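You operate a simulated robot arm through the tools that you are given. There is no shell and no other tool. Be economical: measure what you need, move in short steps, check, and stop when the job is done.

Carry out the task below with a simulated robot arm. There is one attempt and no reset: what you move stays moved.

JOB
Change the glue cartridge for the yellow one and turn the red dial to RUN.
Fine: swing the cover aside and back; stand the blue cartridge on the ledge under door 6; wait for the green lamp. Set down upright: blue glue cartridge.
Where things are to end (x, y in the base frame): blue glue cartridge within 60 mm of [820, 180].

It is judged by the outcome, as a careful person would: the job done as asked, and still so three seconds after it is handed in. It fails if anything else is knocked over, pushed out of place, dropped, spilled or broken. Lids that push on must go on centred and level and be pressed home; caps that screw on are set level and turned clockwise until they are tight.

ROBOT AND FRAMES
A 6-joint arm with a two-finger gripper, fixed in place. Base frame: the origin is at the foot of the arm, x ahead of it, y to its left, z up. Lengths are in mm, angles in degrees, forces in N, time in s.
Its first joint turns from -166.0 to 166.0 degrees. Payload 2.45 kg.
Tool frame: the origin (TCP) lies between the finger pads and is the grasp point; the fingertips stand 20 mm ahead of it; z points along the fingers, y is the line along which they close. The gripper opens to 140 mm. The gripper's body begins 168 mm behind the TCP.
Orientation is told as [roll, pitch, yaw] about the base's x, y, z axes, in that order, counted from this pose: with the fingers straight down and closing along the base's y, the tool's x points along the base's -x, its y along +y and its z along -z.

CONTROLS
- The arm moves only by the tool drive_tool. Its argument "plan" is a list of rows, each a list of 7 numbers: the shift along the base's x, y, z in mm, then the turn, a rotation vector about the base's x, y, z in degrees, then the opening in per cent of the stroke, from 0 (shut) to 100 (fully open). In form: [[x, y, z, ax, ay, az, gripper], ...]. A call has 1 to 10 rows; each row is the pose to reach, as a shift and turn from the pose commanded when the call began. Each row takes 0.2 s and may step no farther than 50 mm and 8.6 degrees from the row before; otherwise, or with a gripper value out of range, the whole call is refused. Where a pose cannot be reached the arm comes as near as it can. A force on the tool above 60 N (or 10 N above the force at the start of the call, whichever is more), or a blocked arm, ends the call early, and 0.2 s more pass. The fingers move at their own pace (about 45 mm/s each) and stop on an object; they squeeze with about 31 N. The grip force told is the motor's: it shows also when the fingers shut on nothing. Time passes only in rows, and 0.2 s behind the last, so rows that repeat a pose let the fingers close. The reply holds the time, the measured pose of the TCP, the force on the tool along the base axes, the opening and the grip force, in the units named above and with some noise, with the torque about the TCP (base axes, N m) and any sound that the robot's microphone picked up.
- Cameras (640 x 400 px; columns grow to the right, rows downward): "scene" is fixed at [50.9, 502, 1752.2]; the picture's right is [-0.41, -0.91, 0.00], its down [-0.54, 0.24, -0.81] and it looks along [0.74, -0.33, -0.59] (base axes); focal length 316 px, centre (320, 200). "wrist" rides on the gripper at [78, 11, -209] in the tool frame; the picture's right is [-0.14, 0.99, 0.00], its down [-0.92, -0.13, -0.37] and it looks along [-0.37, -0.05, 0.93] (tool axes); focal length 280 px, centre (320, 200). There is no depth. A picture from a camera that has moved, and an enlarged one, comes with that camera's place and axes in the base frame and with its lens.
- get_image(camera): a new picture of that camera. It takes no simulated time.
- enlarge(camera, box): a new picture of the part [left, top, right, bottom] of that camera's present view, enlarged. It takes no simulated time.
- finish_job(): hands the job in; it is judged then, once.

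Go step by step. Nothing tells you positions but the pictures and the camera data: compare them with the known pose of the tool, close in by small moves and look again before you grip or let go. The budget is 120 turns and 76 pictures, counting those below and the enlarged ones. Unless the task says otherwise, let go and move clear before handing in, and close with one line.

The tools are called after "Emit:" as name(argument=value, ...) on one line, values as JSON. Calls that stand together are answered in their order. drive_tool: Moves the arm, as the interface text tells. Its arguments: {"type":"object","properties":{"plan":{"type":"array"}},"required":["plan"]} The other tools are called the same way: get_image (camera) takes a picture; enlarge (camera, box) takes an enlarged picture of a part of a camera's view; finish_job () hands the job in.

At the start:

```text
t: 0.0
tool_pos: [525.0, 213.6, 1449.3]
tcp_rot: [0.0, 0.0, 0.0]
force: [-0.3, 1.2, 0.2]
torque: [-0.02, -0.04, 0.0]
finger_gap: 139.9
gripper_force: 0.1
```

scene: 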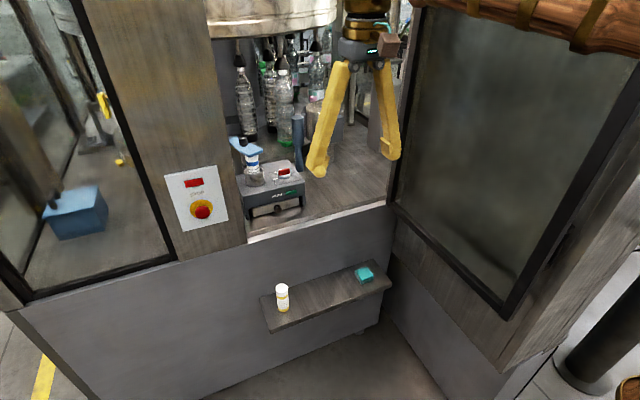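
wrist: 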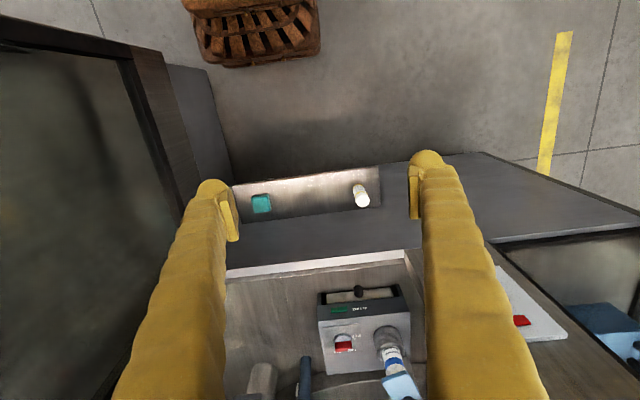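

I see a bottling machine with a glue unit, holding a blue-label cartridge under a blue cover, and a ledge below with the yellow cartridge. I'll take closer pictures before moving.

Emit:
enlarge(camera="scene", box=[210, 110, 330, 230])

Emit:
enlarge(camera="scene", box=[240, 240, 400, 340])

Emit:
enlarge(camera="wrist", box=[290, 270, 450, 400])

```text
3.33 times, centred on (270, 170) of scene
camera zoom: at [50.9, 502.0, 1752.2], right [-0.41, -0.91, 0.0], down [-0.54, 0.24, -0.81], along [0.74, -0.33, -0.59], focal length 1054 px, centre (487, 300)
```

zoom: 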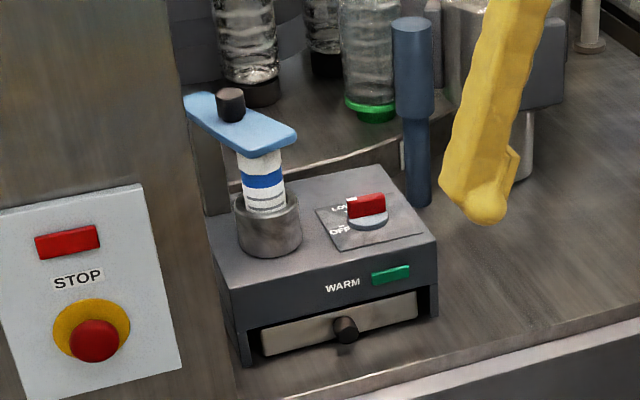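

```text
4.00 times, centred on (320, 290) of scene
camera zoom: at [50.9, 502.0, 1752.2], right [-0.41, -0.91, 0.0], down [-0.54, 0.24, -0.81], along [0.74, -0.33, -0.59], focal length 1265 px, centre (320, -160)
```

zoom: 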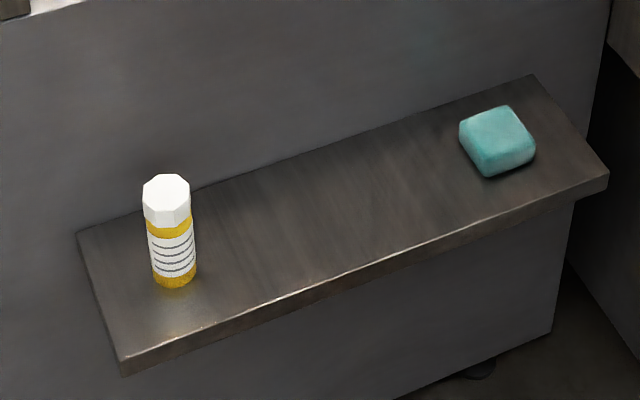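

```text
3.08 times, centred on (370, 335) of wrist
camera zoom: at [445.8, 224.2, 1658.3], right [0.14, 0.99, 0.0], down [0.92, -0.13, 0.37], along [0.37, -0.05, -0.93], focal length 863 px, centre (166, -215)
```

zoom: 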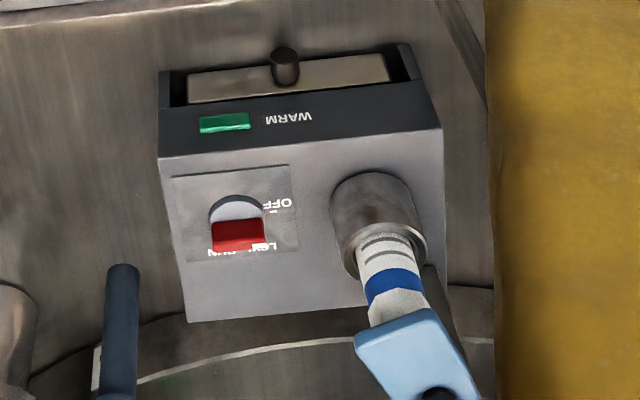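

The unit's socket triangulates to about (1053, 316, 1156) and the yellow cartridge to about (805, 316, 790). I'll move in with the tool tilted forward to get a better view.

Emit:
drive_tool(plan=[[20, 20, -10, 0, -8, 0, 100], [40, 40, -20, 0, -16, 0, 100], [60, 60, -30, 0, -24, 0, 100], [80, 80, -40, 0, -32, 0, 100], [100, 100, -50, 0, -40, 0, 100], [120, 100, -50, 0, -40, 0, 100]])

Emit:
get_image(camera="wrist")

Emit:
get_image(camera="scene")

```text
t: 1.4
tool_pos: [642.3, 314.9, 1399.7]
tcp_rot: [0.0, -40.2, 0.0]
force: [0.4, 0.3, -0.3]
torque: [0.03, 0.02, 0.02]
finger_gap: 140.0
gripper_force: 0.2
```

```text
70 pictures are left
camera wrist: at [449.0, 324.9, 1510.4], right [0.1, 0.99, 0.09], down [0.47, -0.13, 0.88], along [0.88, -0.05, -0.48], focal length 280 px, centre (320, 200)
```

wrist: 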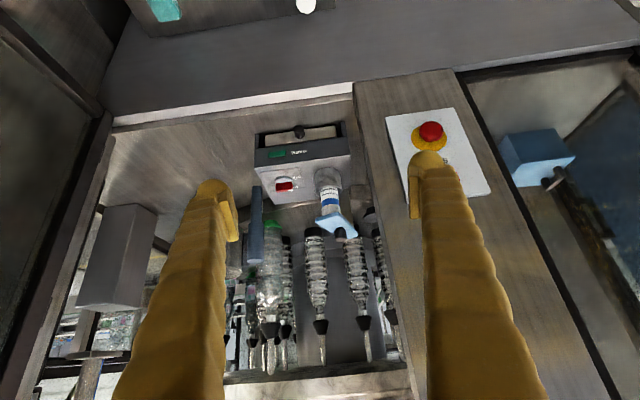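

```text
69 pictures are left
```

scene: 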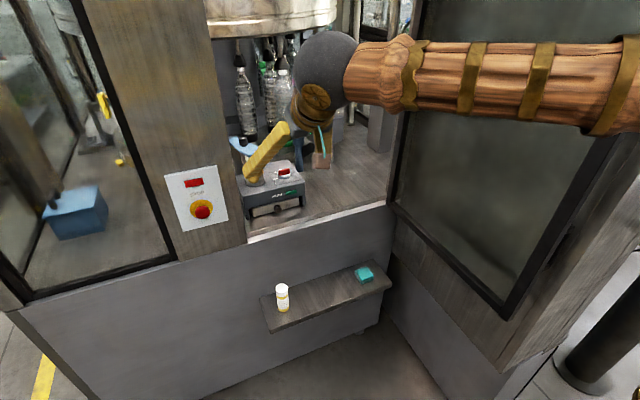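

The wrist picture is upside down here, but the unit is in view. I'll zoom in on it.

Emit:
enlarge(camera="wrist", box=[245, 110, 375, 250])

```text
2.86 times, centred on (310, 180) of wrist
camera zoom: at [449.0, 324.9, 1510.4], right [0.1, 0.99, 0.09], down [0.47, -0.13, 0.88], along [0.88, -0.05, -0.48], focal length 801 px, centre (349, 257)
```

zoom: 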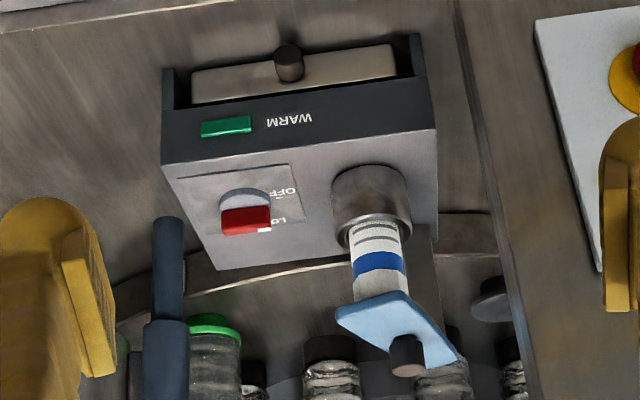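

The knob on the cover is at about (1112, 328, 1267). I'll move closer for a sharper look at the cover and its pivot.

Emit:
drive_tool(plan=[[40, 0, 0, 0, 0, 0, 100], [80, 0, 0, 0, 0, 0, 100], [120, 0, 0, 0, 0, 0, 100], [160, 0, 0, 0, 0, 0, 100], [200, 0, 0, 0, 0, 0, 100]])

Emit:
get_image(camera="wrist")

Emit:
get_image(camera="scene")

```text
t: 2.6
tool_pos: [843.2, 311.9, 1401.1]
tcp_rot: [0.1, -40.1, 0.0]
force: [0.3, -0.3, 1.2]
torque: [0.0, -0.01, 0.04]
finger_gap: 139.8
gripper_force: 0.0
```

```text
67 pictures are left
camera wrist: at [648.8, 323.5, 1510.5], right [0.1, 0.99, 0.09], down [0.47, -0.13, 0.88], along [0.88, -0.05, -0.48], focal length 280 px, centre (320, 200)
```

wrist: 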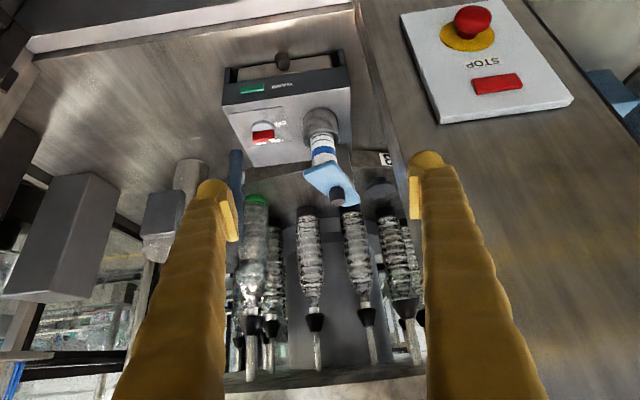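

```text
66 pictures are left
```

scene: 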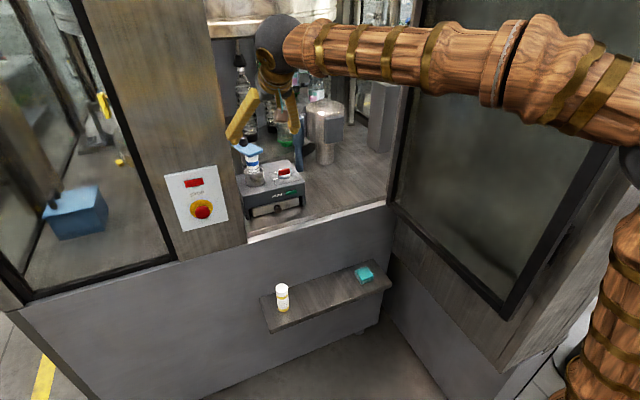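

Emit:
enlarge(camera="wrist", box=[290, 90, 400, 220])

Emit:
enlarge(camera="wrist", box=[225, 60, 305, 150])

Emit:
enlarge(camera="scene", box=[220, 130, 310, 190])

```text
3.08 times, centred on (345, 155) of wrist
camera zoom: at [648.8, 323.5, 1510.5], right [0.1, 0.99, 0.09], down [0.47, -0.13, 0.88], along [0.88, -0.05, -0.48], focal length 863 px, centre (243, 338)
```

zoom: 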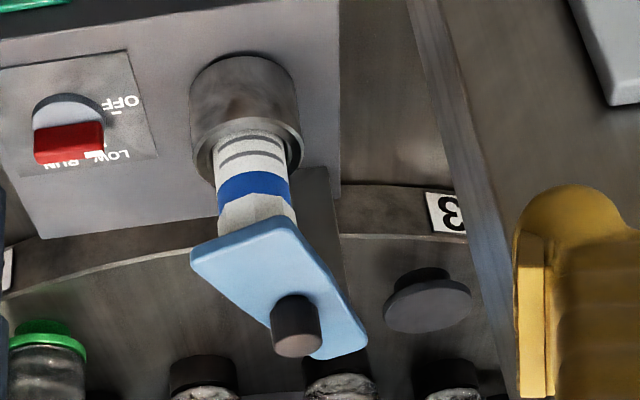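

```text
4.44 times, centred on (265, 105) of wrist
camera zoom: at [648.8, 323.5, 1510.5], right [0.1, 0.99, 0.09], down [0.47, -0.13, 0.88], along [0.88, -0.05, -0.48], focal length 1246 px, centre (564, 622)
```

zoom: 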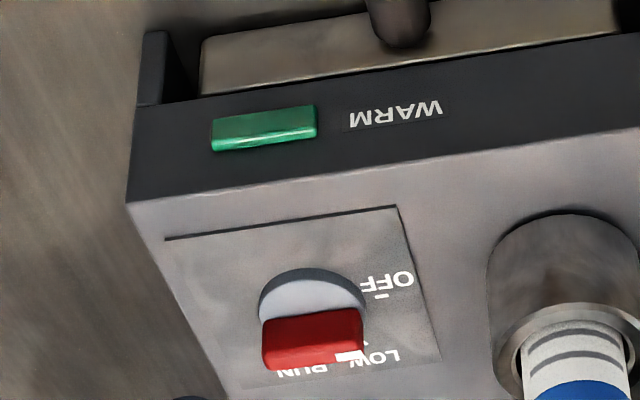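

```text
6.67 times, centred on (265, 160) of scene
camera zoom: at [50.9, 502.0, 1752.2], right [-0.41, -0.91, 0.0], down [-0.54, 0.24, -0.81], along [0.74, -0.33, -0.59], focal length 2108 px, centre (687, 467)
```

zoom: 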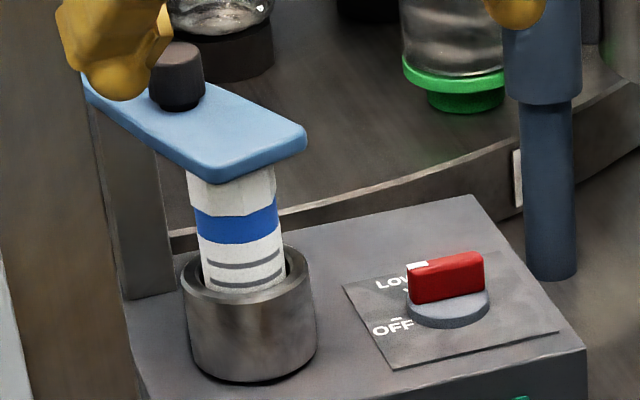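

The cover plate pivots on a post at its back end, around (1162, 351). The knob is a handle partway along it, near (1115, 330, 1267). The dial points to OFF, and LOW and RUN lie clockwise from there. I'll come in over the knob with the fingers part open.

Emit:
drive_tool(plan=[[40, 3, -10, 0, 0, 0, 43], [80, 6, -20, 0, 0, 0, 43], [120, 9, -30, 0, 0, 0, 43], [160, 12, -45, 0, 0, 0, 43], [200, 15, -60, 0, 0, 0, 43]])

Emit:
get_image(camera="wrist")

Emit:
get_image(camera="scene")

```text
t: 3.8
tool_pos: [1043.1, 330.5, 1338.8]
tcp_rot: [0.0, -40.1, -0.1]
force: [-1.1, -0.1, 0.6]
torque: [0.02, 0.03, -0.02]
finger_gap: 60.1
gripper_force: 0.1
```

```text
62 pictures are left
camera wrist: at [849.5, 340.0, 1448.4], right [0.1, 0.99, 0.09], down [0.47, -0.13, 0.88], along [0.88, -0.05, -0.48], focal length 280 px, centre (320, 200)
```

wrist: 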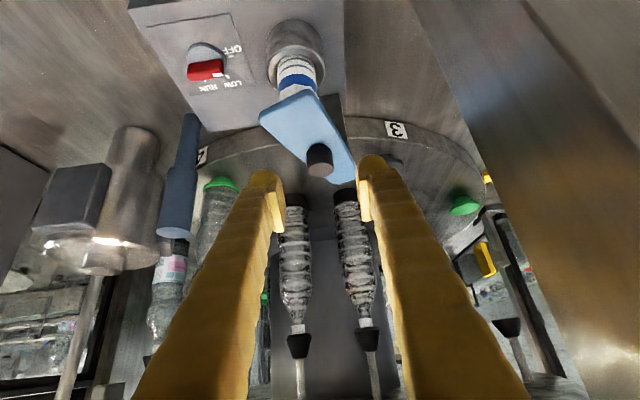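

```text
61 pictures are left
```

scene: 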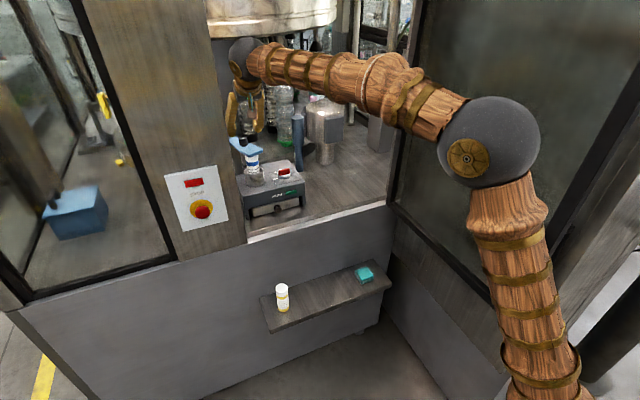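

The pose is reachable and the fingers line up with the knob. I'll lower them to straddle it.

Emit:
drive_tool(plan=[[30, 0, -15, 0, 0, 0, 43], [57, 0, -40, 0, 0, 0, 43], [57, 0, -62, 0, 0, 0, 43]])

Emit:
get_image(camera="wrist")

Emit:
enlarge(camera="scene", box=[210, 80, 310, 190])

```text
t: 4.6
tool_pos: [1101.3, 329.9, 1275.4]
tcp_rot: [0.0, -40.1, 0.1]
force: [0.2, 0.1, 0.6]
torque: [0.0, -0.02, -0.02]
finger_gap: 60.3
gripper_force: 0.0
```

```text
60 pictures are left
camera wrist: at [906.1, 340.1, 1386.1], right [0.1, 0.99, 0.09], down [0.47, -0.13, 0.87], along [0.88, -0.05, -0.48], focal length 280 px, centre (320, 200)
```

wrist: 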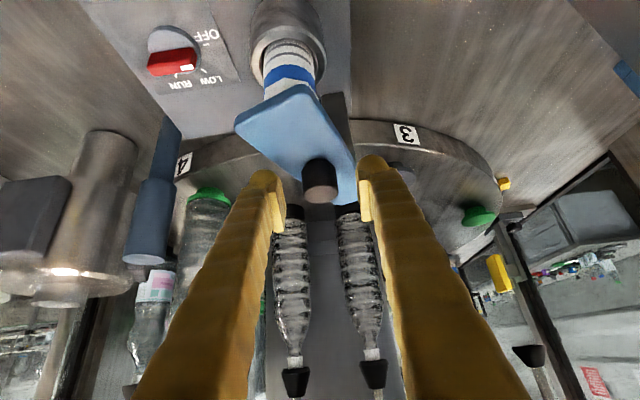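

```text
3.64 times, centred on (260, 135) of scene
camera zoom: at [50.9, 502.0, 1752.2], right [-0.41, -0.91, 0.0], down [-0.54, 0.24, -0.81], along [0.74, -0.33, -0.59], focal length 1150 px, centre (538, 436)
```

zoom: 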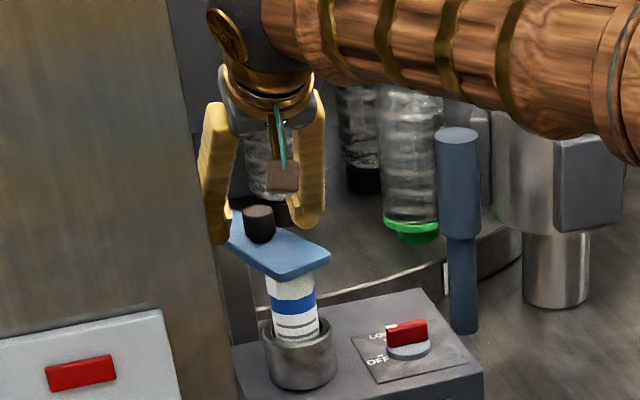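

The knob sits between the fingertips. I'll push toward -y and watch the force.

Emit:
drive_tool(plan=[[2, -8, 0, 0, 0, 0, 43], [4, -16, 0, 0, 0, 0, 43], [8, -24, 0, 0, 0, 0, 43], [12, -30, 0, 0, 0, 0, 43]])

Emit:
get_image(camera="wrist")

```text
t: 5.6
tool_pos: [1112.8, 302.5, 1276.3]
tcp_rot: [0.1, -40.0, 0.0]
force: [-15.0, 36.8, -1.6]
torque: [0.34, 0.16, 0.56]
finger_gap: 85.2
gripper_force: 18.5
```

```text
58 pictures are left
camera wrist: at [918.1, 311.6, 1386.9], right [0.1, 0.99, 0.09], down [0.47, -0.13, 0.87], along [0.88, -0.05, -0.48], focal length 280 px, centre (320, 200)
```

wrist: 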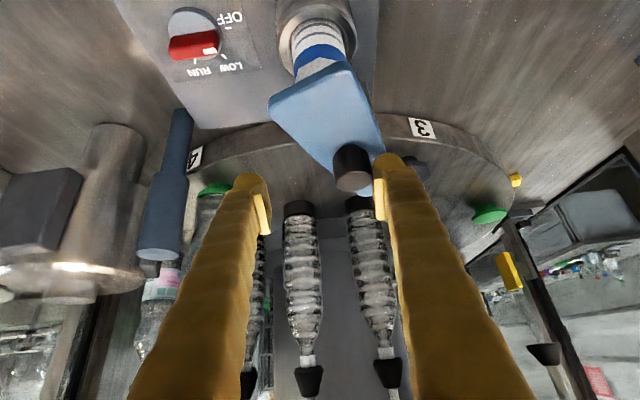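

The knob did not move toward -y: it took 37 N and the finger gave way, so there is a stop on that side. I'll back off and try the other direction gently.

Emit:
drive_tool(plan=[[-6, 14, 0, 0, 0, 0, 43], [-12, 28, 0, 0, 0, 0, 43], [-12, 38, 0, 0, 0, 0, 43], [-12, 46, 0, 0, 0, 0, 43], [-12, 52, 0, 0, 0, 0, 43]])

Emit:
get_image(camera="wrist")

```text
t: 6.8
tool_pos: [1101.5, 348.9, 1278.3]
tcp_rot: [0.0, -40.1, 0.0]
force: [0.2, -0.9, -0.2]
torque: [-0.02, 0.0, 0.0]
finger_gap: 61.2
gripper_force: 0.8
```

```text
57 pictures are left
camera wrist: at [907.2, 360.9, 1386.6], right [0.1, 0.99, 0.09], down [0.47, -0.13, 0.87], along [0.88, -0.05, -0.48], focal length 280 px, centre (320, 200)
```

wrist: 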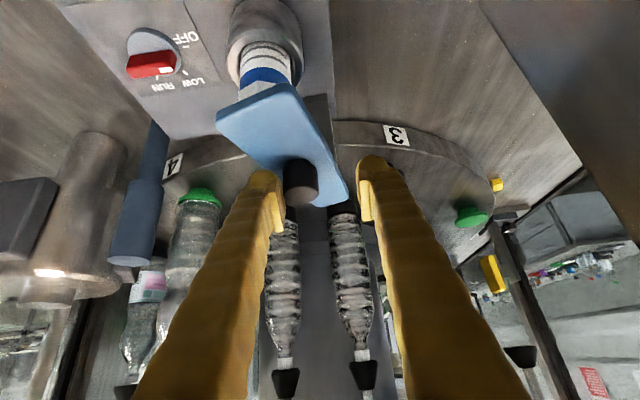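

The fingertip is just touching the knob's -y side. I'll keep pushing toward +y in small steps.

Emit:
drive_tool(plan=[[0, 5, 0, 0, 0, 0, 43], [0, 10, 0, 0, 0, 0, 43], [-1, 15, 0, 0, 0, 0, 43], [-2, 20, 0, 0, 0, 0, 43]])

Emit:
get_image(camera="wrist")

```text
t: 7.8
tool_pos: [1101.1, 358.1, 1276.7]
tcp_rot: [0.1, -40.0, -0.5]
force: [0.0, 0.0, 0.0]
torque: [-0.02, 0.0, -0.02]
finger_gap: 59.9
gripper_force: 0.2
```

```text
56 pictures are left
camera wrist: at [907.4, 370.3, 1387.2], right [0.11, 0.99, 0.09], down [0.47, -0.13, 0.87], along [0.88, -0.06, -0.48], focal length 280 px, centre (320, 200)
```

wrist: 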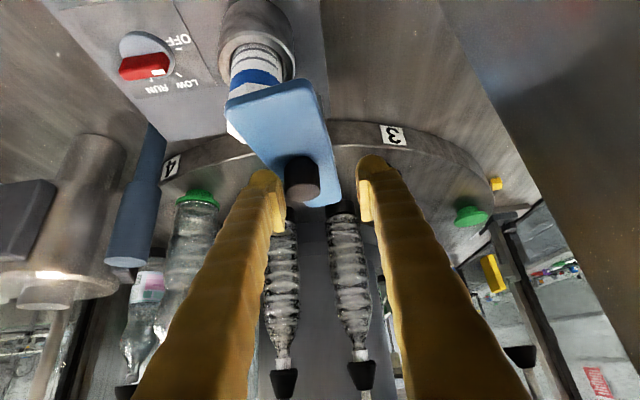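

The cover swings toward +y with almost no force, but the tool stopped short of the command. I'll check what limits it.

Emit:
get_image(camera="scene")

```text
55 pictures are left
```

scene: 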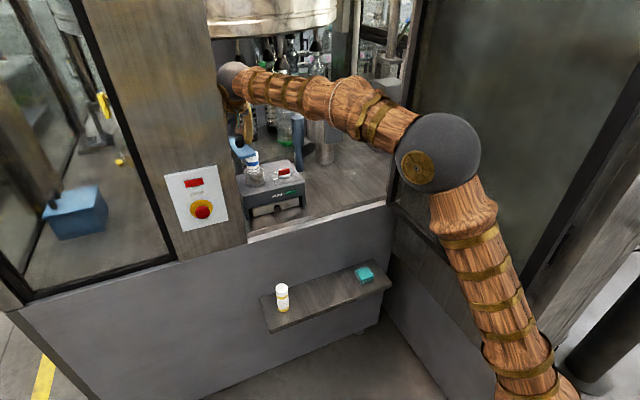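

The wrist ball is up against the frame panel. I'll back off slightly and yaw the tool about 32° so the wrist moves toward -y.

Emit:
drive_tool(plan=[[0, -12, 0, 0, 0, 0, 43], [0, -14, 0, 0, 0, 8, 43], [0, -14, 0, 0, 0, 16, 43], [0, -14, 0, 0, 0, 24, 43], [0, -14, 0, 0, 0, 32, 43]])

Emit:
get_image(camera="wrist")

```text
t: 9.0
tool_pos: [1099.5, 357.9, 1278.2]
tcp_rot: [0.0, -40.1, 32.1]
force: [0.7, 0.5, -0.6]
torque: [-0.01, 0.05, -0.01]
finger_gap: 60.3
gripper_force: 0.0
```

```text
54 pictures are left
camera wrist: at [928.9, 262.9, 1387.6], right [-0.44, 0.89, 0.09], down [0.46, 0.14, 0.87], along [0.77, 0.42, -0.48], focal length 280 px, centre (320, 200)
```

wrist: 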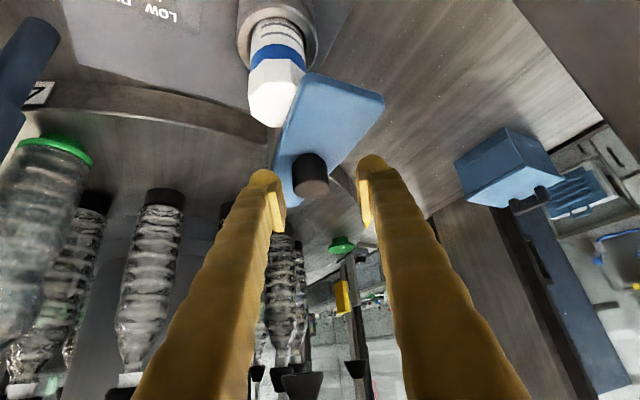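

The cover is coming off the cartridge, and its white top is now exposed. I'll push the knob further to +y with the tool yawed.

Emit:
drive_tool(plan=[[0, 10, 0, 0, 0, 0, 43], [2, 20, 0, 0, 0, 0, 43], [5, 30, 0, 0, 0, 0, 43], [9, 40, 0, 0, 0, 0, 43], [14, 48, 0, 0, 0, 0, 43]])

Emit:
get_image(camera="wrist")

Emit:
get_image(camera="scene")

```text
t: 10.2
tool_pos: [1113.5, 404.7, 1276.5]
tcp_rot: [0.1, -40.0, 32.0]
force: [0.9, 0.7, 0.5]
torque: [-0.03, 0.01, 0.02]
finger_gap: 60.3
gripper_force: 0.2
```

```text
53 pictures are left
camera wrist: at [943.2, 311.0, 1386.7], right [-0.44, 0.9, 0.09], down [0.47, 0.14, 0.87], along [0.77, 0.42, -0.48], focal length 280 px, centre (320, 200)
```

wrist: 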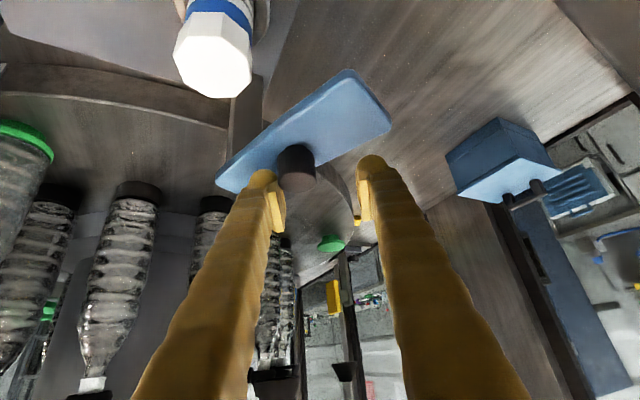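

```text
52 pictures are left
```

scene: 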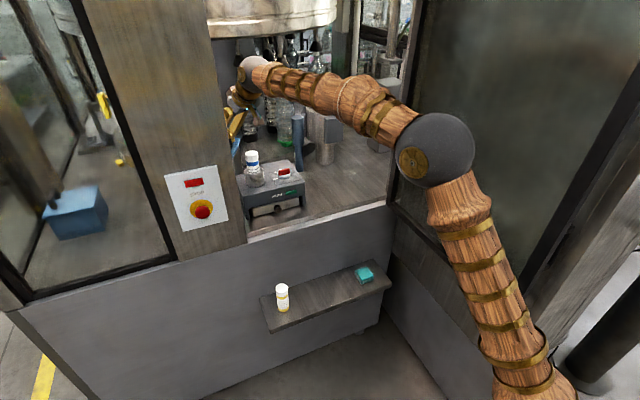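

The cover is fully clear of the cartridge. I'll lift off, retreat, and reduce the yaw ready for the blue cartridge.

Emit:
drive_tool(plan=[[-3, -6, 15, 0, 0, 0, 43], [-6, -10, 50, 0, 0, 0, 43], [-40, -30, 70, 0, 0, 0, 43], [-80, -60, 70, 0, 0, -6, 52], [-120, -80, 60, 0, 0, -12, 52], [-150, -90, 50, 0, 0, -17, 52]])

Emit:
get_image(camera="wrist")

Emit:
enlarge(camera="scene", box=[220, 120, 320, 220])

```text
t: 11.6
tool_pos: [964.2, 314.7, 1324.3]
tcp_rot: [0.1, -39.9, 15.0]
force: [0.2, -0.2, -0.4]
torque: [0.01, -0.04, -0.01]
finger_gap: 72.7
gripper_force: 0.0
```

```text
51 pictures are left
camera wrist: at [773.6, 274.1, 1435.0], right [-0.15, 0.98, 0.09], down [0.49, 0.0, 0.87], along [0.86, 0.18, -0.48], focal length 280 px, centre (320, 200)
```

wrist: 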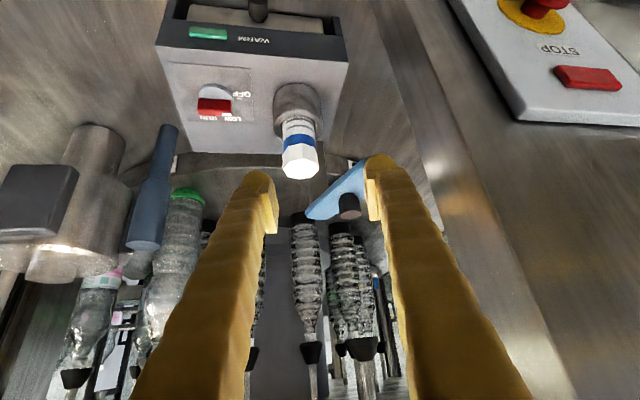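

```text
4.00 times, centred on (270, 170) of scene
camera zoom: at [50.9, 502.0, 1752.2], right [-0.41, -0.91, 0.0], down [-0.54, 0.24, -0.81], along [0.74, -0.33, -0.59], focal length 1265 px, centre (520, 320)
```

zoom: 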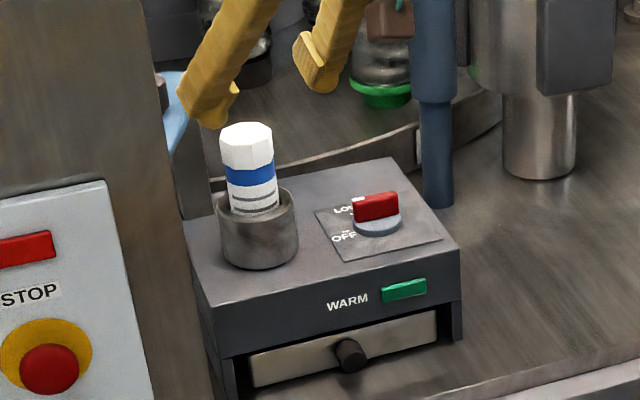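

The blue cartridge's top is at about (1063, 315, 1225) and it stands 70 mm above the socket rim. I'll approach along the tool axis with the fingers at 72 mm, then check before gripping.

Emit:
drive_tool(plan=[[26, -10, -36, 0, 0, 0, 52], [46, -13, -71, 0, 0, 0, 52], [71, -6, -102, 0, 0, 0, 52]])

Emit:
get_image(camera="wrist")

Emit:
enlarge(camera="scene", box=[220, 120, 320, 220])

```text
t: 12.4
tool_pos: [1032.6, 307.3, 1226.9]
tcp_rot: [0.0, -40.1, 15.0]
force: [-1.0, 0.2, 0.7]
torque: [0.0, 0.08, 0.0]
finger_gap: 72.9
gripper_force: 0.0
```

```text
49 pictures are left
camera wrist: at [842.3, 266.8, 1336.1], right [-0.15, 0.98, 0.09], down [0.48, 0.0, 0.87], along [0.86, 0.18, -0.48], focal length 280 px, centre (320, 200)
```

wrist: 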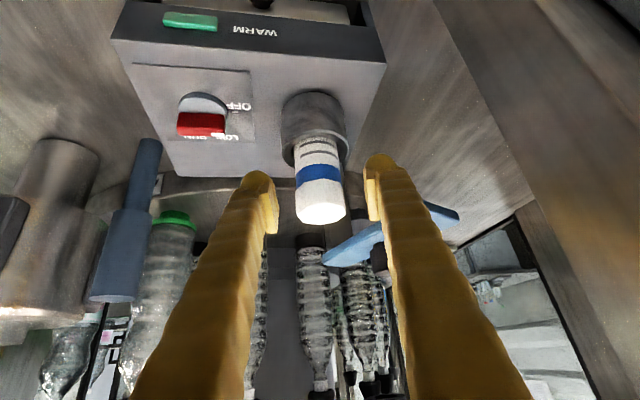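

```text
4.00 times, centred on (270, 170) of scene
camera zoom: at [50.9, 502.0, 1752.2], right [-0.41, -0.91, 0.0], down [-0.54, 0.24, -0.81], along [0.74, -0.33, -0.59], focal length 1265 px, centre (520, 320)
```

zoom: 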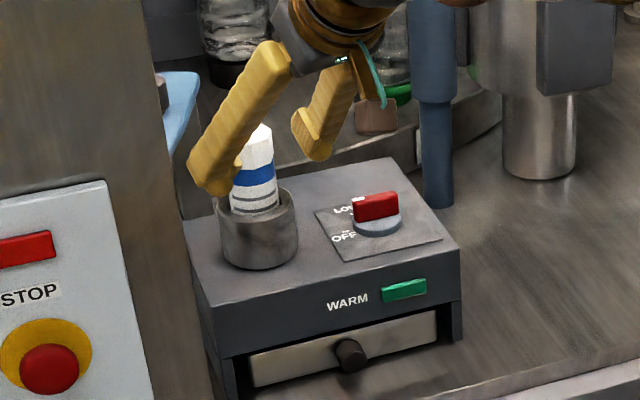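

The cap is centred between the fingertips. I'll go in and close.

Emit:
drive_tool(plan=[[14, 3.5, -17, 0, 0, 0, 52], [27, 6.5, -33, 0, 0, 0, 52], [27, 6.5, -33, 0, 0, 0, 34], [27, 6.5, -33, 0, 0, 0, 20], [27, 6.5, -33, 0, 0, 0, 20]])

Emit:
get_image(camera="wrist")

Emit:
enlarge(camera="scene", box=[220, 120, 320, 220])

```text
t: 13.6
tool_pos: [1059.7, 315.4, 1192.5]
tcp_rot: [0.0, -40.0, 15.0]
force: [0.0, 0.1, 1.5]
torque: [0.07, -0.04, 0.0]
finger_gap: 42.6
gripper_force: 29.6
```

```text
47 pictures are left
camera wrist: at [869.4, 274.7, 1302.5], right [-0.16, 0.98, 0.09], down [0.49, 0.0, 0.87], along [0.86, 0.18, -0.48], focal length 280 px, centre (320, 200)
```

wrist: 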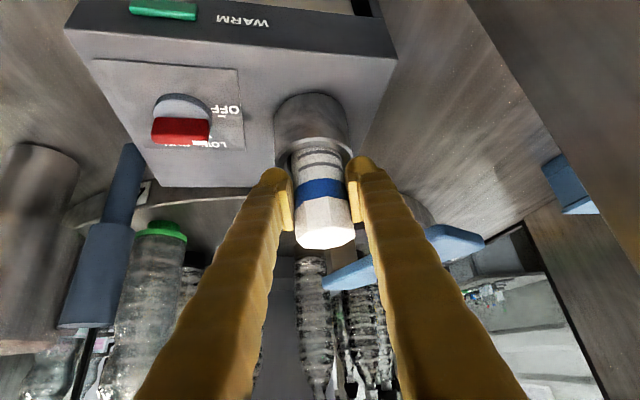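

```text
4.00 times, centred on (270, 170) of scene
camera zoom: at [50.9, 502.0, 1752.2], right [-0.41, -0.91, 0.0], down [-0.54, 0.24, -0.81], along [0.74, -0.33, -0.59], focal length 1265 px, centre (520, 320)
```

zoom: 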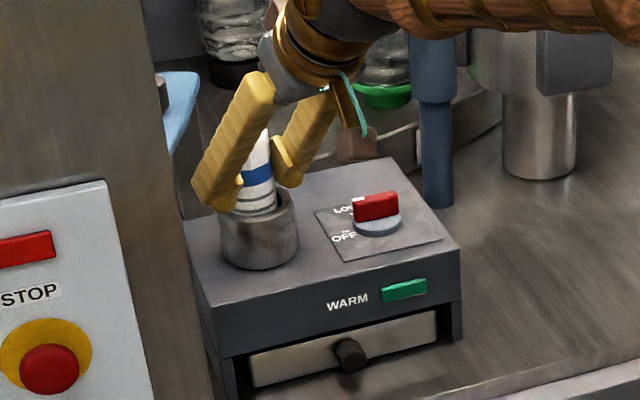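

It is gripped at 42.6 mm. The seated reference pose is TCP (1059.7, 315.4, 1192.5). Now I'll lift straight up.

Emit:
drive_tool(plan=[[0, 0, 10, 0, 0, 0, 20], [0, 0, 25, 0, 0, 0, 20], [0, 0, 45, 0, 0, 0, 20], [0, 0, 70, 0, 0, 0, 20], [0, 0, 95, 0, 0, 0, 20]])

Emit:
get_image(camera="scene")

Emit:
get_image(camera="wrist")

```text
t: 14.8
tool_pos: [1061.4, 315.0, 1287.2]
tcp_rot: [0.1, -40.1, 15.0]
force: [-0.3, 0.4, -1.6]
torque: [-0.02, -0.02, 0.0]
finger_gap: 42.4
gripper_force: 30.5
```

```text
45 pictures are left
```

scene: 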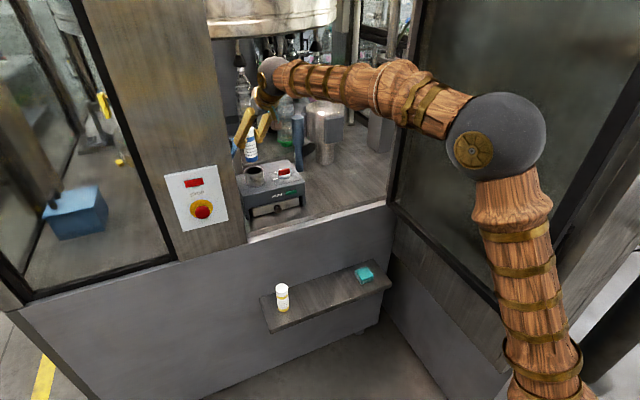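

```text
44 pictures are left
camera wrist: at [871.3, 274.6, 1397.0], right [-0.16, 0.98, 0.09], down [0.49, 0.0, 0.87], along [0.86, 0.18, -0.48], focal length 280 px, centre (320, 200)
```

wrist: 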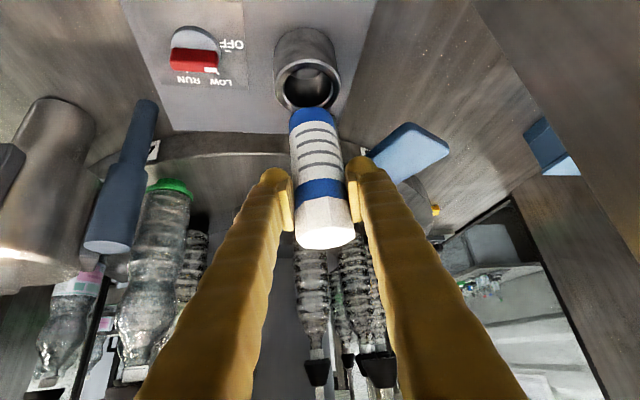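

The cartridge is out and hanging upright. I'll carry it back out of the machine and over the spot at (820, 180).

Emit:
drive_tool(plan=[[-20, -2, 15, 0, 0, 0, 20], [-62, -15, 15, 0, 0, 0, 20], [-105, -35, 15, 0, 0, 0, 20], [-148, -60, 15, 0, 0, 0, 20], [-190, -85, 10, 0, 0, 0, 20], [-230, -110, 0, 0, 0, 0, 20], [-245, -135, -20, 0, 0, 0, 20], [-245, -135, -65, 0, 0, 0, 20], [-245, -135, -110, 0, 0, 0, 20], [-245, -135, -155, 0, 0, 0, 20]])

Emit:
get_image(camera="scene")

```text
t: 17.0
tool_pos: [814.7, 178.7, 1129.1]
tcp_rot: [0.0, -40.1, 15.0]
force: [0.1, -0.7, -2.3]
torque: [0.01, 0.06, 0.04]
finger_gap: 42.2
gripper_force: 30.6
```

```text
43 pictures are left
```

scene: 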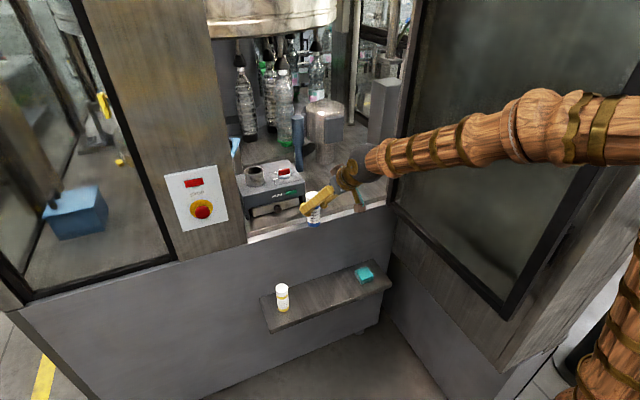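

The path down is clear. The ledge runs from about x 740 to 890 at z ≈ 660. I'll descend most of the way and look again.

Emit:
drive_tool(plan=[[1, 1, -45, 0, 0, 0, 20], [2, 1, -90, 0, 0, 0, 20], [3, 1, -135, 0, 0, 0, 20], [3, 1, -180, 0, 0, 0, 20], [3, 1, -225, 0, 0, 0, 20], [3, 1, -265, 0, 0, 0, 20], [3, 1, -300, 0, 0, 0, 20]])

Emit:
get_image(camera="wrist")

Emit:
enlarge(camera="scene", box=[240, 220, 400, 340])

```text
t: 18.8
tool_pos: [792.4, 199.0, 833.3]
tcp_rot: [-1.7, -36.6, 30.7]
force: [0.5, -0.5, -2.3]
torque: [-0.02, 0.01, 0.05]
finger_gap: 42.2
gripper_force: 31.2
out of reach, approached as far as the arm can: row 4, 7
stopped in row 7: the arm was blocked; the commanded pose is now the measured one
```

```text
42 pictures are left
camera wrist: at [622.2, 118.4, 954.1], right [-0.4, 0.92, 0.06], down [0.5, 0.16, 0.85], along [0.77, 0.37, -0.53], focal length 280 px, centre (320, 200)
```

wrist: 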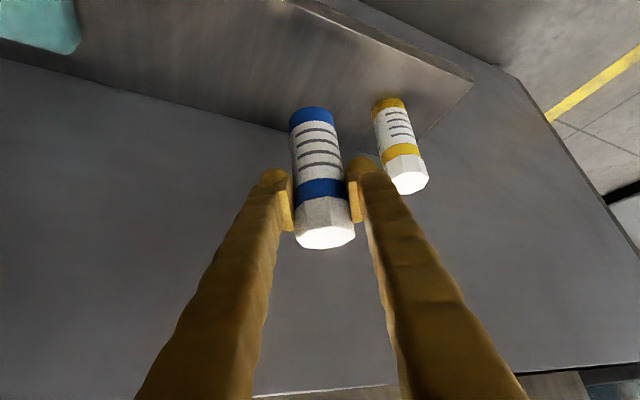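

```text
3.33 times, centred on (320, 280) of scene
camera zoom: at [50.9, 502.0, 1752.2], right [-0.41, -0.91, 0.0], down [-0.54, 0.24, -0.81], along [0.74, -0.33, -0.59], focal length 1054 px, centre (320, -67)
```

zoom: 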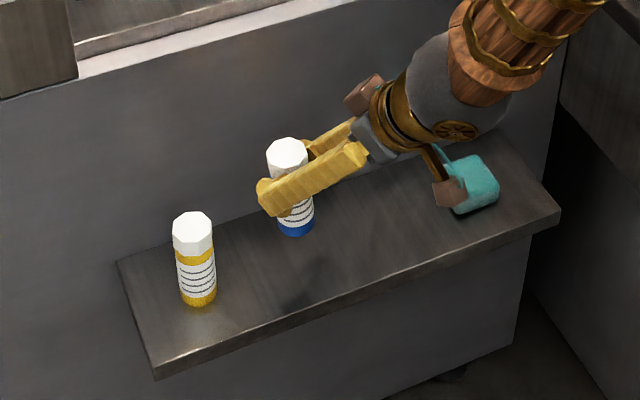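

The arm was blocked on the way down, with the tool about 70 mm short and slightly turned. I need to see what limits it.

Emit:
get_image(camera="scene")

```text
40 pictures are left
```

scene: 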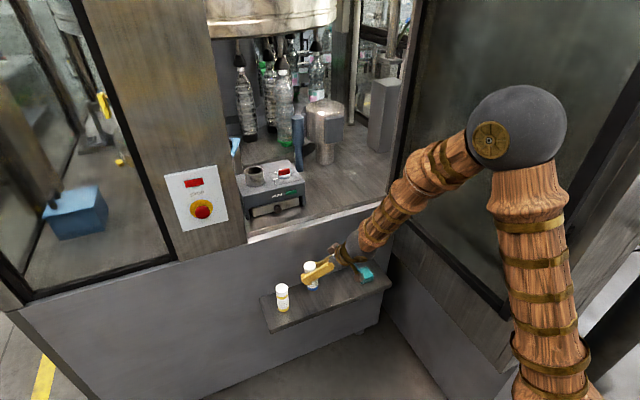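

The tool axis lines up with the forearm here, so the wrist is near a singularity; nothing seems to have been hit. I'll raise a little, restore the upright tilt at this yaw, then yaw further before descending.

Emit:
drive_tool(plan=[[0, 0, 20, 0, 0, 0, 20], [5, 0, 50, 1.4, -1.1, 0.5, 20], [10, -5, 70, 2.85, -2.26, 1.1, 20], [14, -10, 70, 2.85, -2.26, 1.1, 20]])

```text
t: 19.8
tool_pos: [805.1, 188.3, 902.9]
tcp_rot: [0.0, -40.0, 30.8]
force: [-0.2, 0.1, -2.4]
torque: [-0.02, 0.02, 0.02]
finger_gap: 42.6
gripper_force: 31.0
```

The tilt is restored. Now I'll yaw to about 50° about the vertical and start down again.

Emit:
drive_tool(plan=[[3, -2, 0, 0, 0, 7, 20], [6, -4, 0, 0, 0, 14, 20], [8, -5, 0, 0, 0, 20, 20], [9, -6, -25, 0, 0, 20, 20], [9, -6, -50, 0, 0, 20, 20], [9, -6, -70, 0, 0, 20, 20]])

Emit:
get_image(camera="wrist")

Emit:
enlarge(camera="scene", box=[240, 220, 400, 340])

```text
t: 21.2
tool_pos: [815.2, 183.5, 831.9]
tcp_rot: [0.1, -40.0, 50.8]
force: [0.4, -0.6, -2.1]
torque: [-0.01, 0.02, 0.04]
finger_gap: 42.3
gripper_force: 30.8
```

```text
39 pictures are left
camera wrist: at [684.0, 39.6, 942.6], right [-0.7, 0.71, 0.09], down [0.39, 0.28, 0.87], along [0.59, 0.65, -0.48], focal length 280 px, centre (320, 200)
```

wrist: 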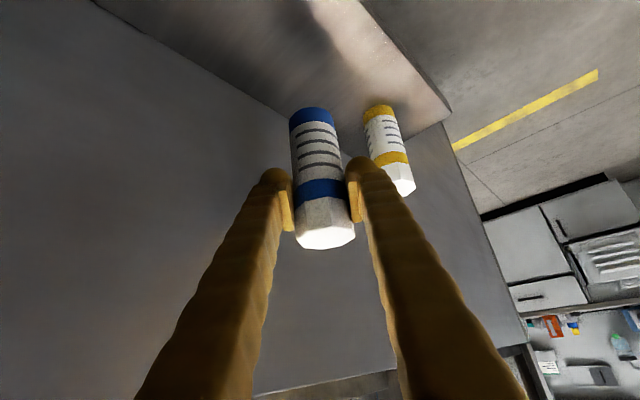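

```text
3.33 times, centred on (320, 280) of scene
camera zoom: at [50.9, 502.0, 1752.2], right [-0.41, -0.91, 0.0], down [-0.54, 0.24, -0.81], along [0.74, -0.33, -0.59], focal length 1054 px, centre (320, -67)
```

zoom: 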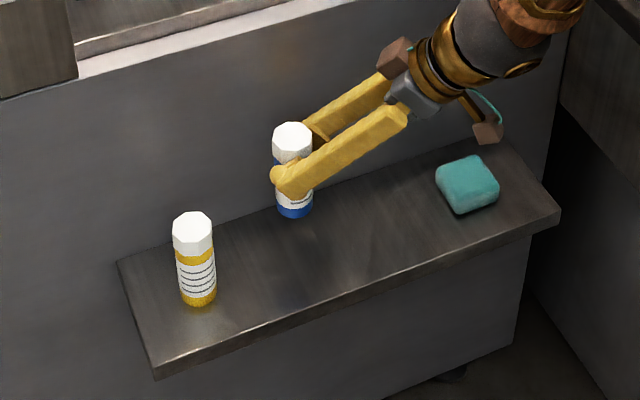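

The singularity is cleared and the cartridge is upright. I'll lower in small steps toward the ledge.

Emit:
drive_tool(plan=[[0, 0, -15, 0, 0, 0, 20], [0, 0, -30, 0, 0, 0, 20], [0, 0, -42, 0, 0, 0, 20], [0, 0, -50, 0, 0, 0, 20], [0, 0, -55, 0, 0, 0, 20]])

Emit:
enlarge(camera="scene", box=[240, 220, 400, 340])

```text
t: 22.4
tool_pos: [812.5, 183.7, 777.7]
tcp_rot: [0.1, -40.1, 50.8]
force: [-0.8, 0.4, -2.1]
torque: [-0.04, -0.01, 0.03]
finger_gap: 42.0
gripper_force: 30.8
```

```text
3.33 times, centred on (320, 280) of scene
camera zoom: at [50.9, 502.0, 1752.2], right [-0.41, -0.91, 0.0], down [-0.54, 0.24, -0.81], along [0.74, -0.33, -0.59], focal length 1054 px, centre (320, -67)
```

zoom: 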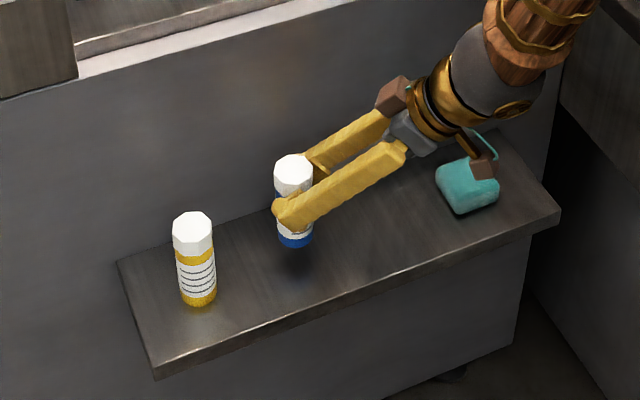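

About 20 mm remain to the ledge. I'll lower slowly until contact shows in the force reading.

Emit:
drive_tool(plan=[[0, 0, -5, 0, 0, 0, 20], [0, 0, -9, 0, 0, 0, 20], [0, 0, -12, 0, 0, 0, 20], [0, 0, -14, 0, 0, 0, 20]])

```text
t: 23.4
tool_pos: [814.7, 183.1, 763.7]
tcp_rot: [0.0, -40.0, 50.8]
force: [-0.5, -0.3, -1.6]
torque: [-0.02, 0.01, -0.02]
finger_gap: 42.7
gripper_force: 31.3
```

Emit:
drive_tool(plan=[[0, 0, -2, 0, 0, 0, 20], [0, 0, -4, 0, 0, 0, 20], [0, 0, -6, 0, 0, 0, 20]])

Emit:
enlarge(camera="scene", box=[270, 240, 350, 320])

```text
t: 24.2
tool_pos: [814.5, 184.2, 758.8]
tcp_rot: [-0.1, -40.0, 50.8]
force: [0.3, -0.1, -2.5]
torque: [-0.04, 0.02, -0.03]
finger_gap: 42.4
gripper_force: 30.6
```

```text
5.00 times, centred on (310, 280) of scene
camera zoom: at [50.9, 502.0, 1752.2], right [-0.41, -0.91, 0.0], down [-0.54, 0.24, -0.81], along [0.74, -0.33, -0.59], focal length 1581 px, centre (370, -200)
```

zoom: 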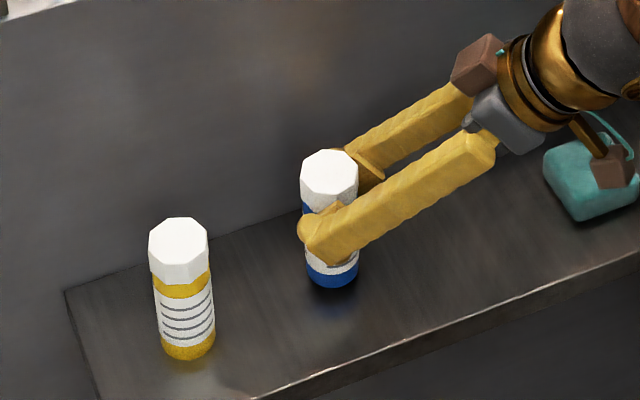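

It is still a few millimetres above the ledge, so I'll continue down.

Emit:
drive_tool(plan=[[0, 0, -2, 0, 0, 0, 20], [0, 0, -4, 0, 0, 0, 20], [0, 0, -6, 0, 0, 0, 20]])

```text
t: 25.0
tool_pos: [815.4, 183.7, 752.5]
tcp_rot: [0.0, -40.0, 50.8]
force: [-0.2, -0.1, -2.5]
torque: [-0.04, 0.01, 0.0]
finger_gap: 42.6
gripper_force: 31.2
```

Emit:
drive_tool(plan=[[0, 0, -2, 0, 0, 0, 20], [0, 0, -4, 0, 0, 0, 20], [0, 0, -6, 0, 0, 0, 20]])

Emit:
enlarge(camera="scene", box=[270, 240, 350, 320])

```text
t: 25.8
tool_pos: [815.0, 184.2, 748.0]
tcp_rot: [0.0, -40.1, 50.8]
force: [-3.1, -3.1, 11.4]
torque: [0.09, 0.44, 0.09]
finger_gap: 42.4
gripper_force: 31.1
```

```text
5.00 times, centred on (310, 280) of scene
camera zoom: at [50.9, 502.0, 1752.2], right [-0.41, -0.91, 0.0], down [-0.54, 0.24, -0.81], along [0.74, -0.33, -0.59], focal length 1581 px, centre (370, -200)
```

zoom: 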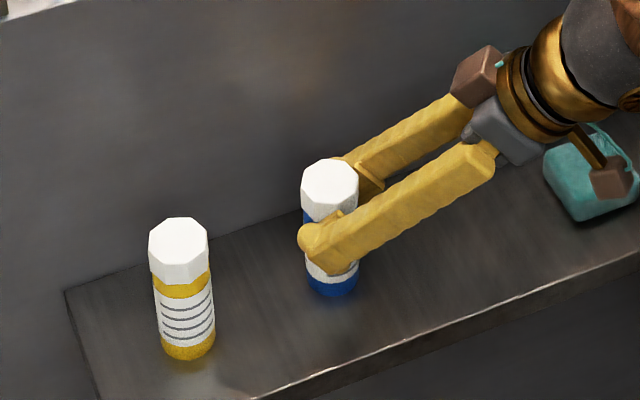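

The cartridge is touching the ledge at TCP z ≈ 748. I'll open and back off along the tool axis.

Emit:
drive_tool(plan=[[0, 0, 1, 0, 0, 0, 35], [0, 0, 1, 0, 0, 0, 52], [0, 0, 1, 0, 0, 0, 52], [-12, -15, 24, 0, 0, 0, 52], [-28, -35, 54, 0, 0, 0, 52], [-45, -55, 86, 0, 0, 0, 52]])

Emit:
get_image(camera="wrist")

Emit:
enlarge(camera="scene", box=[240, 220, 400, 340])

```text
t: 27.2
tool_pos: [770.2, 128.4, 833.1]
tcp_rot: [0.0, -40.0, 50.7]
force: [-1.0, 0.0, 0.1]
torque: [-0.02, -0.01, -0.02]
finger_gap: 72.8
gripper_force: 0.0
```

```text
34 pictures are left
camera wrist: at [638.6, -14.8, 942.5], right [-0.7, 0.71, 0.09], down [0.4, 0.28, 0.87], along [0.59, 0.65, -0.48], focal length 280 px, centre (320, 200)
```

wrist: 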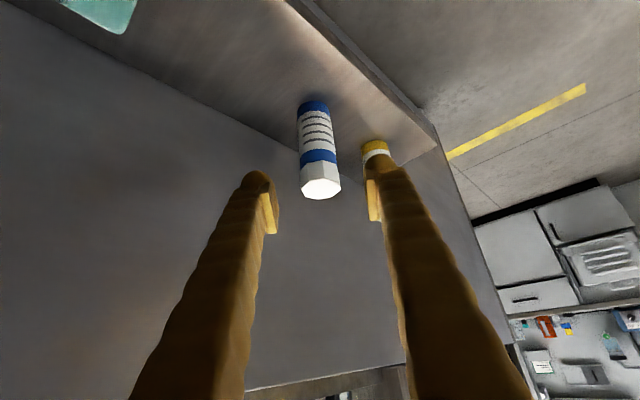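

```text
3.33 times, centred on (320, 280) of scene
camera zoom: at [50.9, 502.0, 1752.2], right [-0.41, -0.91, 0.0], down [-0.54, 0.24, -0.81], along [0.74, -0.33, -0.59], focal length 1054 px, centre (320, -67)
```

zoom: 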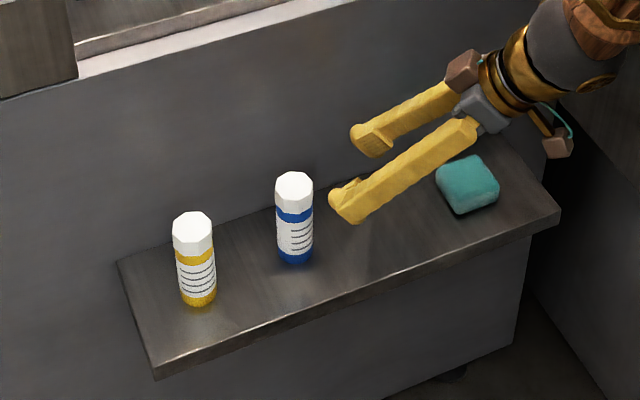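

Blue stands upright at about (817, 184). Next is the yellow one near (809, 315). I'll rise, move across above blue, and look before descending.

Emit:
drive_tool(plan=[[0, 0, 40, 0, 0, 0, 52], [0, 20, 60, 0, 0, 0, 52], [0, 60, 60, 0, 0, 0, 52], [0, 100, 60, 0, 0, 0, 52], [0, 138, 50, 0, 0, 0, 52], [0, 140, 25, 0, 0, 0, 52]])

Emit:
get_image(camera="wrist")

```text
t: 28.6
tool_pos: [769.9, 269.8, 856.7]
tcp_rot: [0.1, -40.0, 50.8]
force: [-0.6, -0.8, 0.8]
torque: [-0.01, 0.03, 0.03]
finger_gap: 73.1
gripper_force: 0.1
```

```text
32 pictures are left
camera wrist: at [639.1, 126.4, 966.0], right [-0.7, 0.71, 0.09], down [0.39, 0.28, 0.87], along [0.59, 0.65, -0.48], focal length 280 px, centre (320, 200)
```

wrist: 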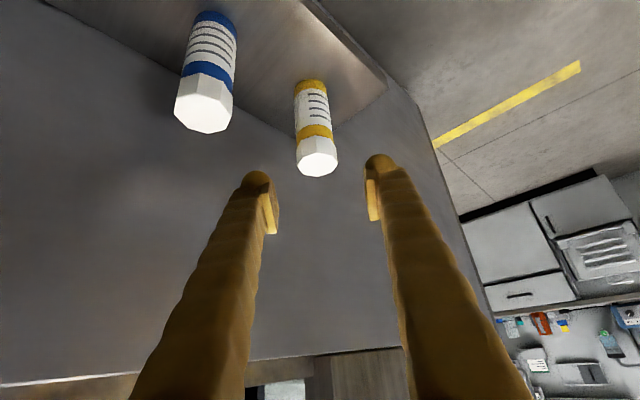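

Yellow is at about (805, 309). I'll move to a pre-grasp point and check alignment.

Emit:
drive_tool(plan=[[0, 2, -30, 0, 0, 0, 52], [8, 9, -53, 0, 0, 0, 52], [17, 17, -72, 0, 0, 0, 52]])

Emit:
get_image(camera="wrist")

```text
t: 29.4
tool_pos: [786.7, 285.1, 785.3]
tcp_rot: [0.0, -40.1, 50.8]
force: [-0.5, -0.1, -0.5]
torque: [0.0, 0.01, -0.02]
finger_gap: 72.8
gripper_force: 0.0
```

```text
31 pictures are left
camera wrist: at [655.5, 141.0, 895.0], right [-0.7, 0.71, 0.09], down [0.39, 0.28, 0.87], along [0.59, 0.65, -0.48], focal length 280 px, centre (320, 200)
```

wrist: 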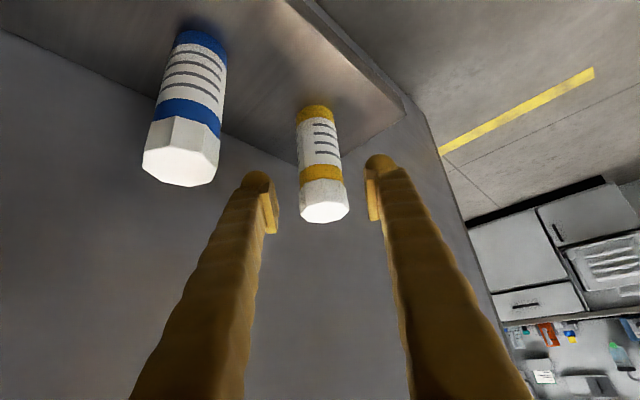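

Yellow is centred between the fingers. I'll go in to the same grip height as I used on blue, then close.

Emit:
drive_tool(plan=[[8, 10, -18, 0, 0, 0, 52], [16, 21, -36, 0, 0, 0, 52], [16, 21, -36, 0, 0, 0, 36], [16, 21, -36, 0, 0, 0, 20], [16, 21, -36, 0, 0, 0, 20]])

Emit:
get_image(camera="wrist")

```text
t: 30.6
tool_pos: [801.5, 307.1, 749.3]
tcp_rot: [0.1, -39.9, 50.8]
force: [-0.1, 1.0, 0.5]
torque: [0.06, 0.02, -0.01]
finger_gap: 42.0
gripper_force: 30.0
```

```text
30 pictures are left
camera wrist: at [671.4, 162.3, 860.0], right [-0.7, 0.71, 0.09], down [0.4, 0.28, 0.87], along [0.59, 0.65, -0.48], focal length 280 px, centre (320, 200)
```

wrist: 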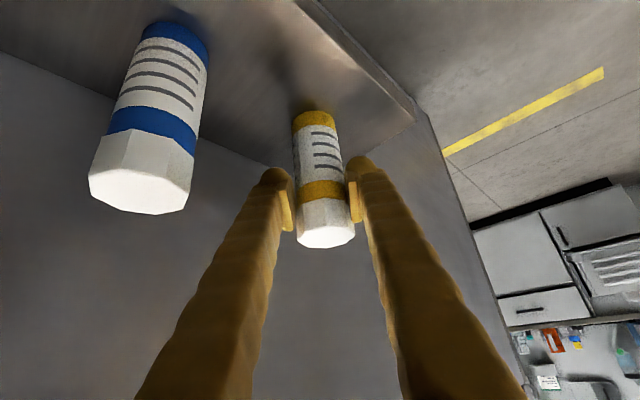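

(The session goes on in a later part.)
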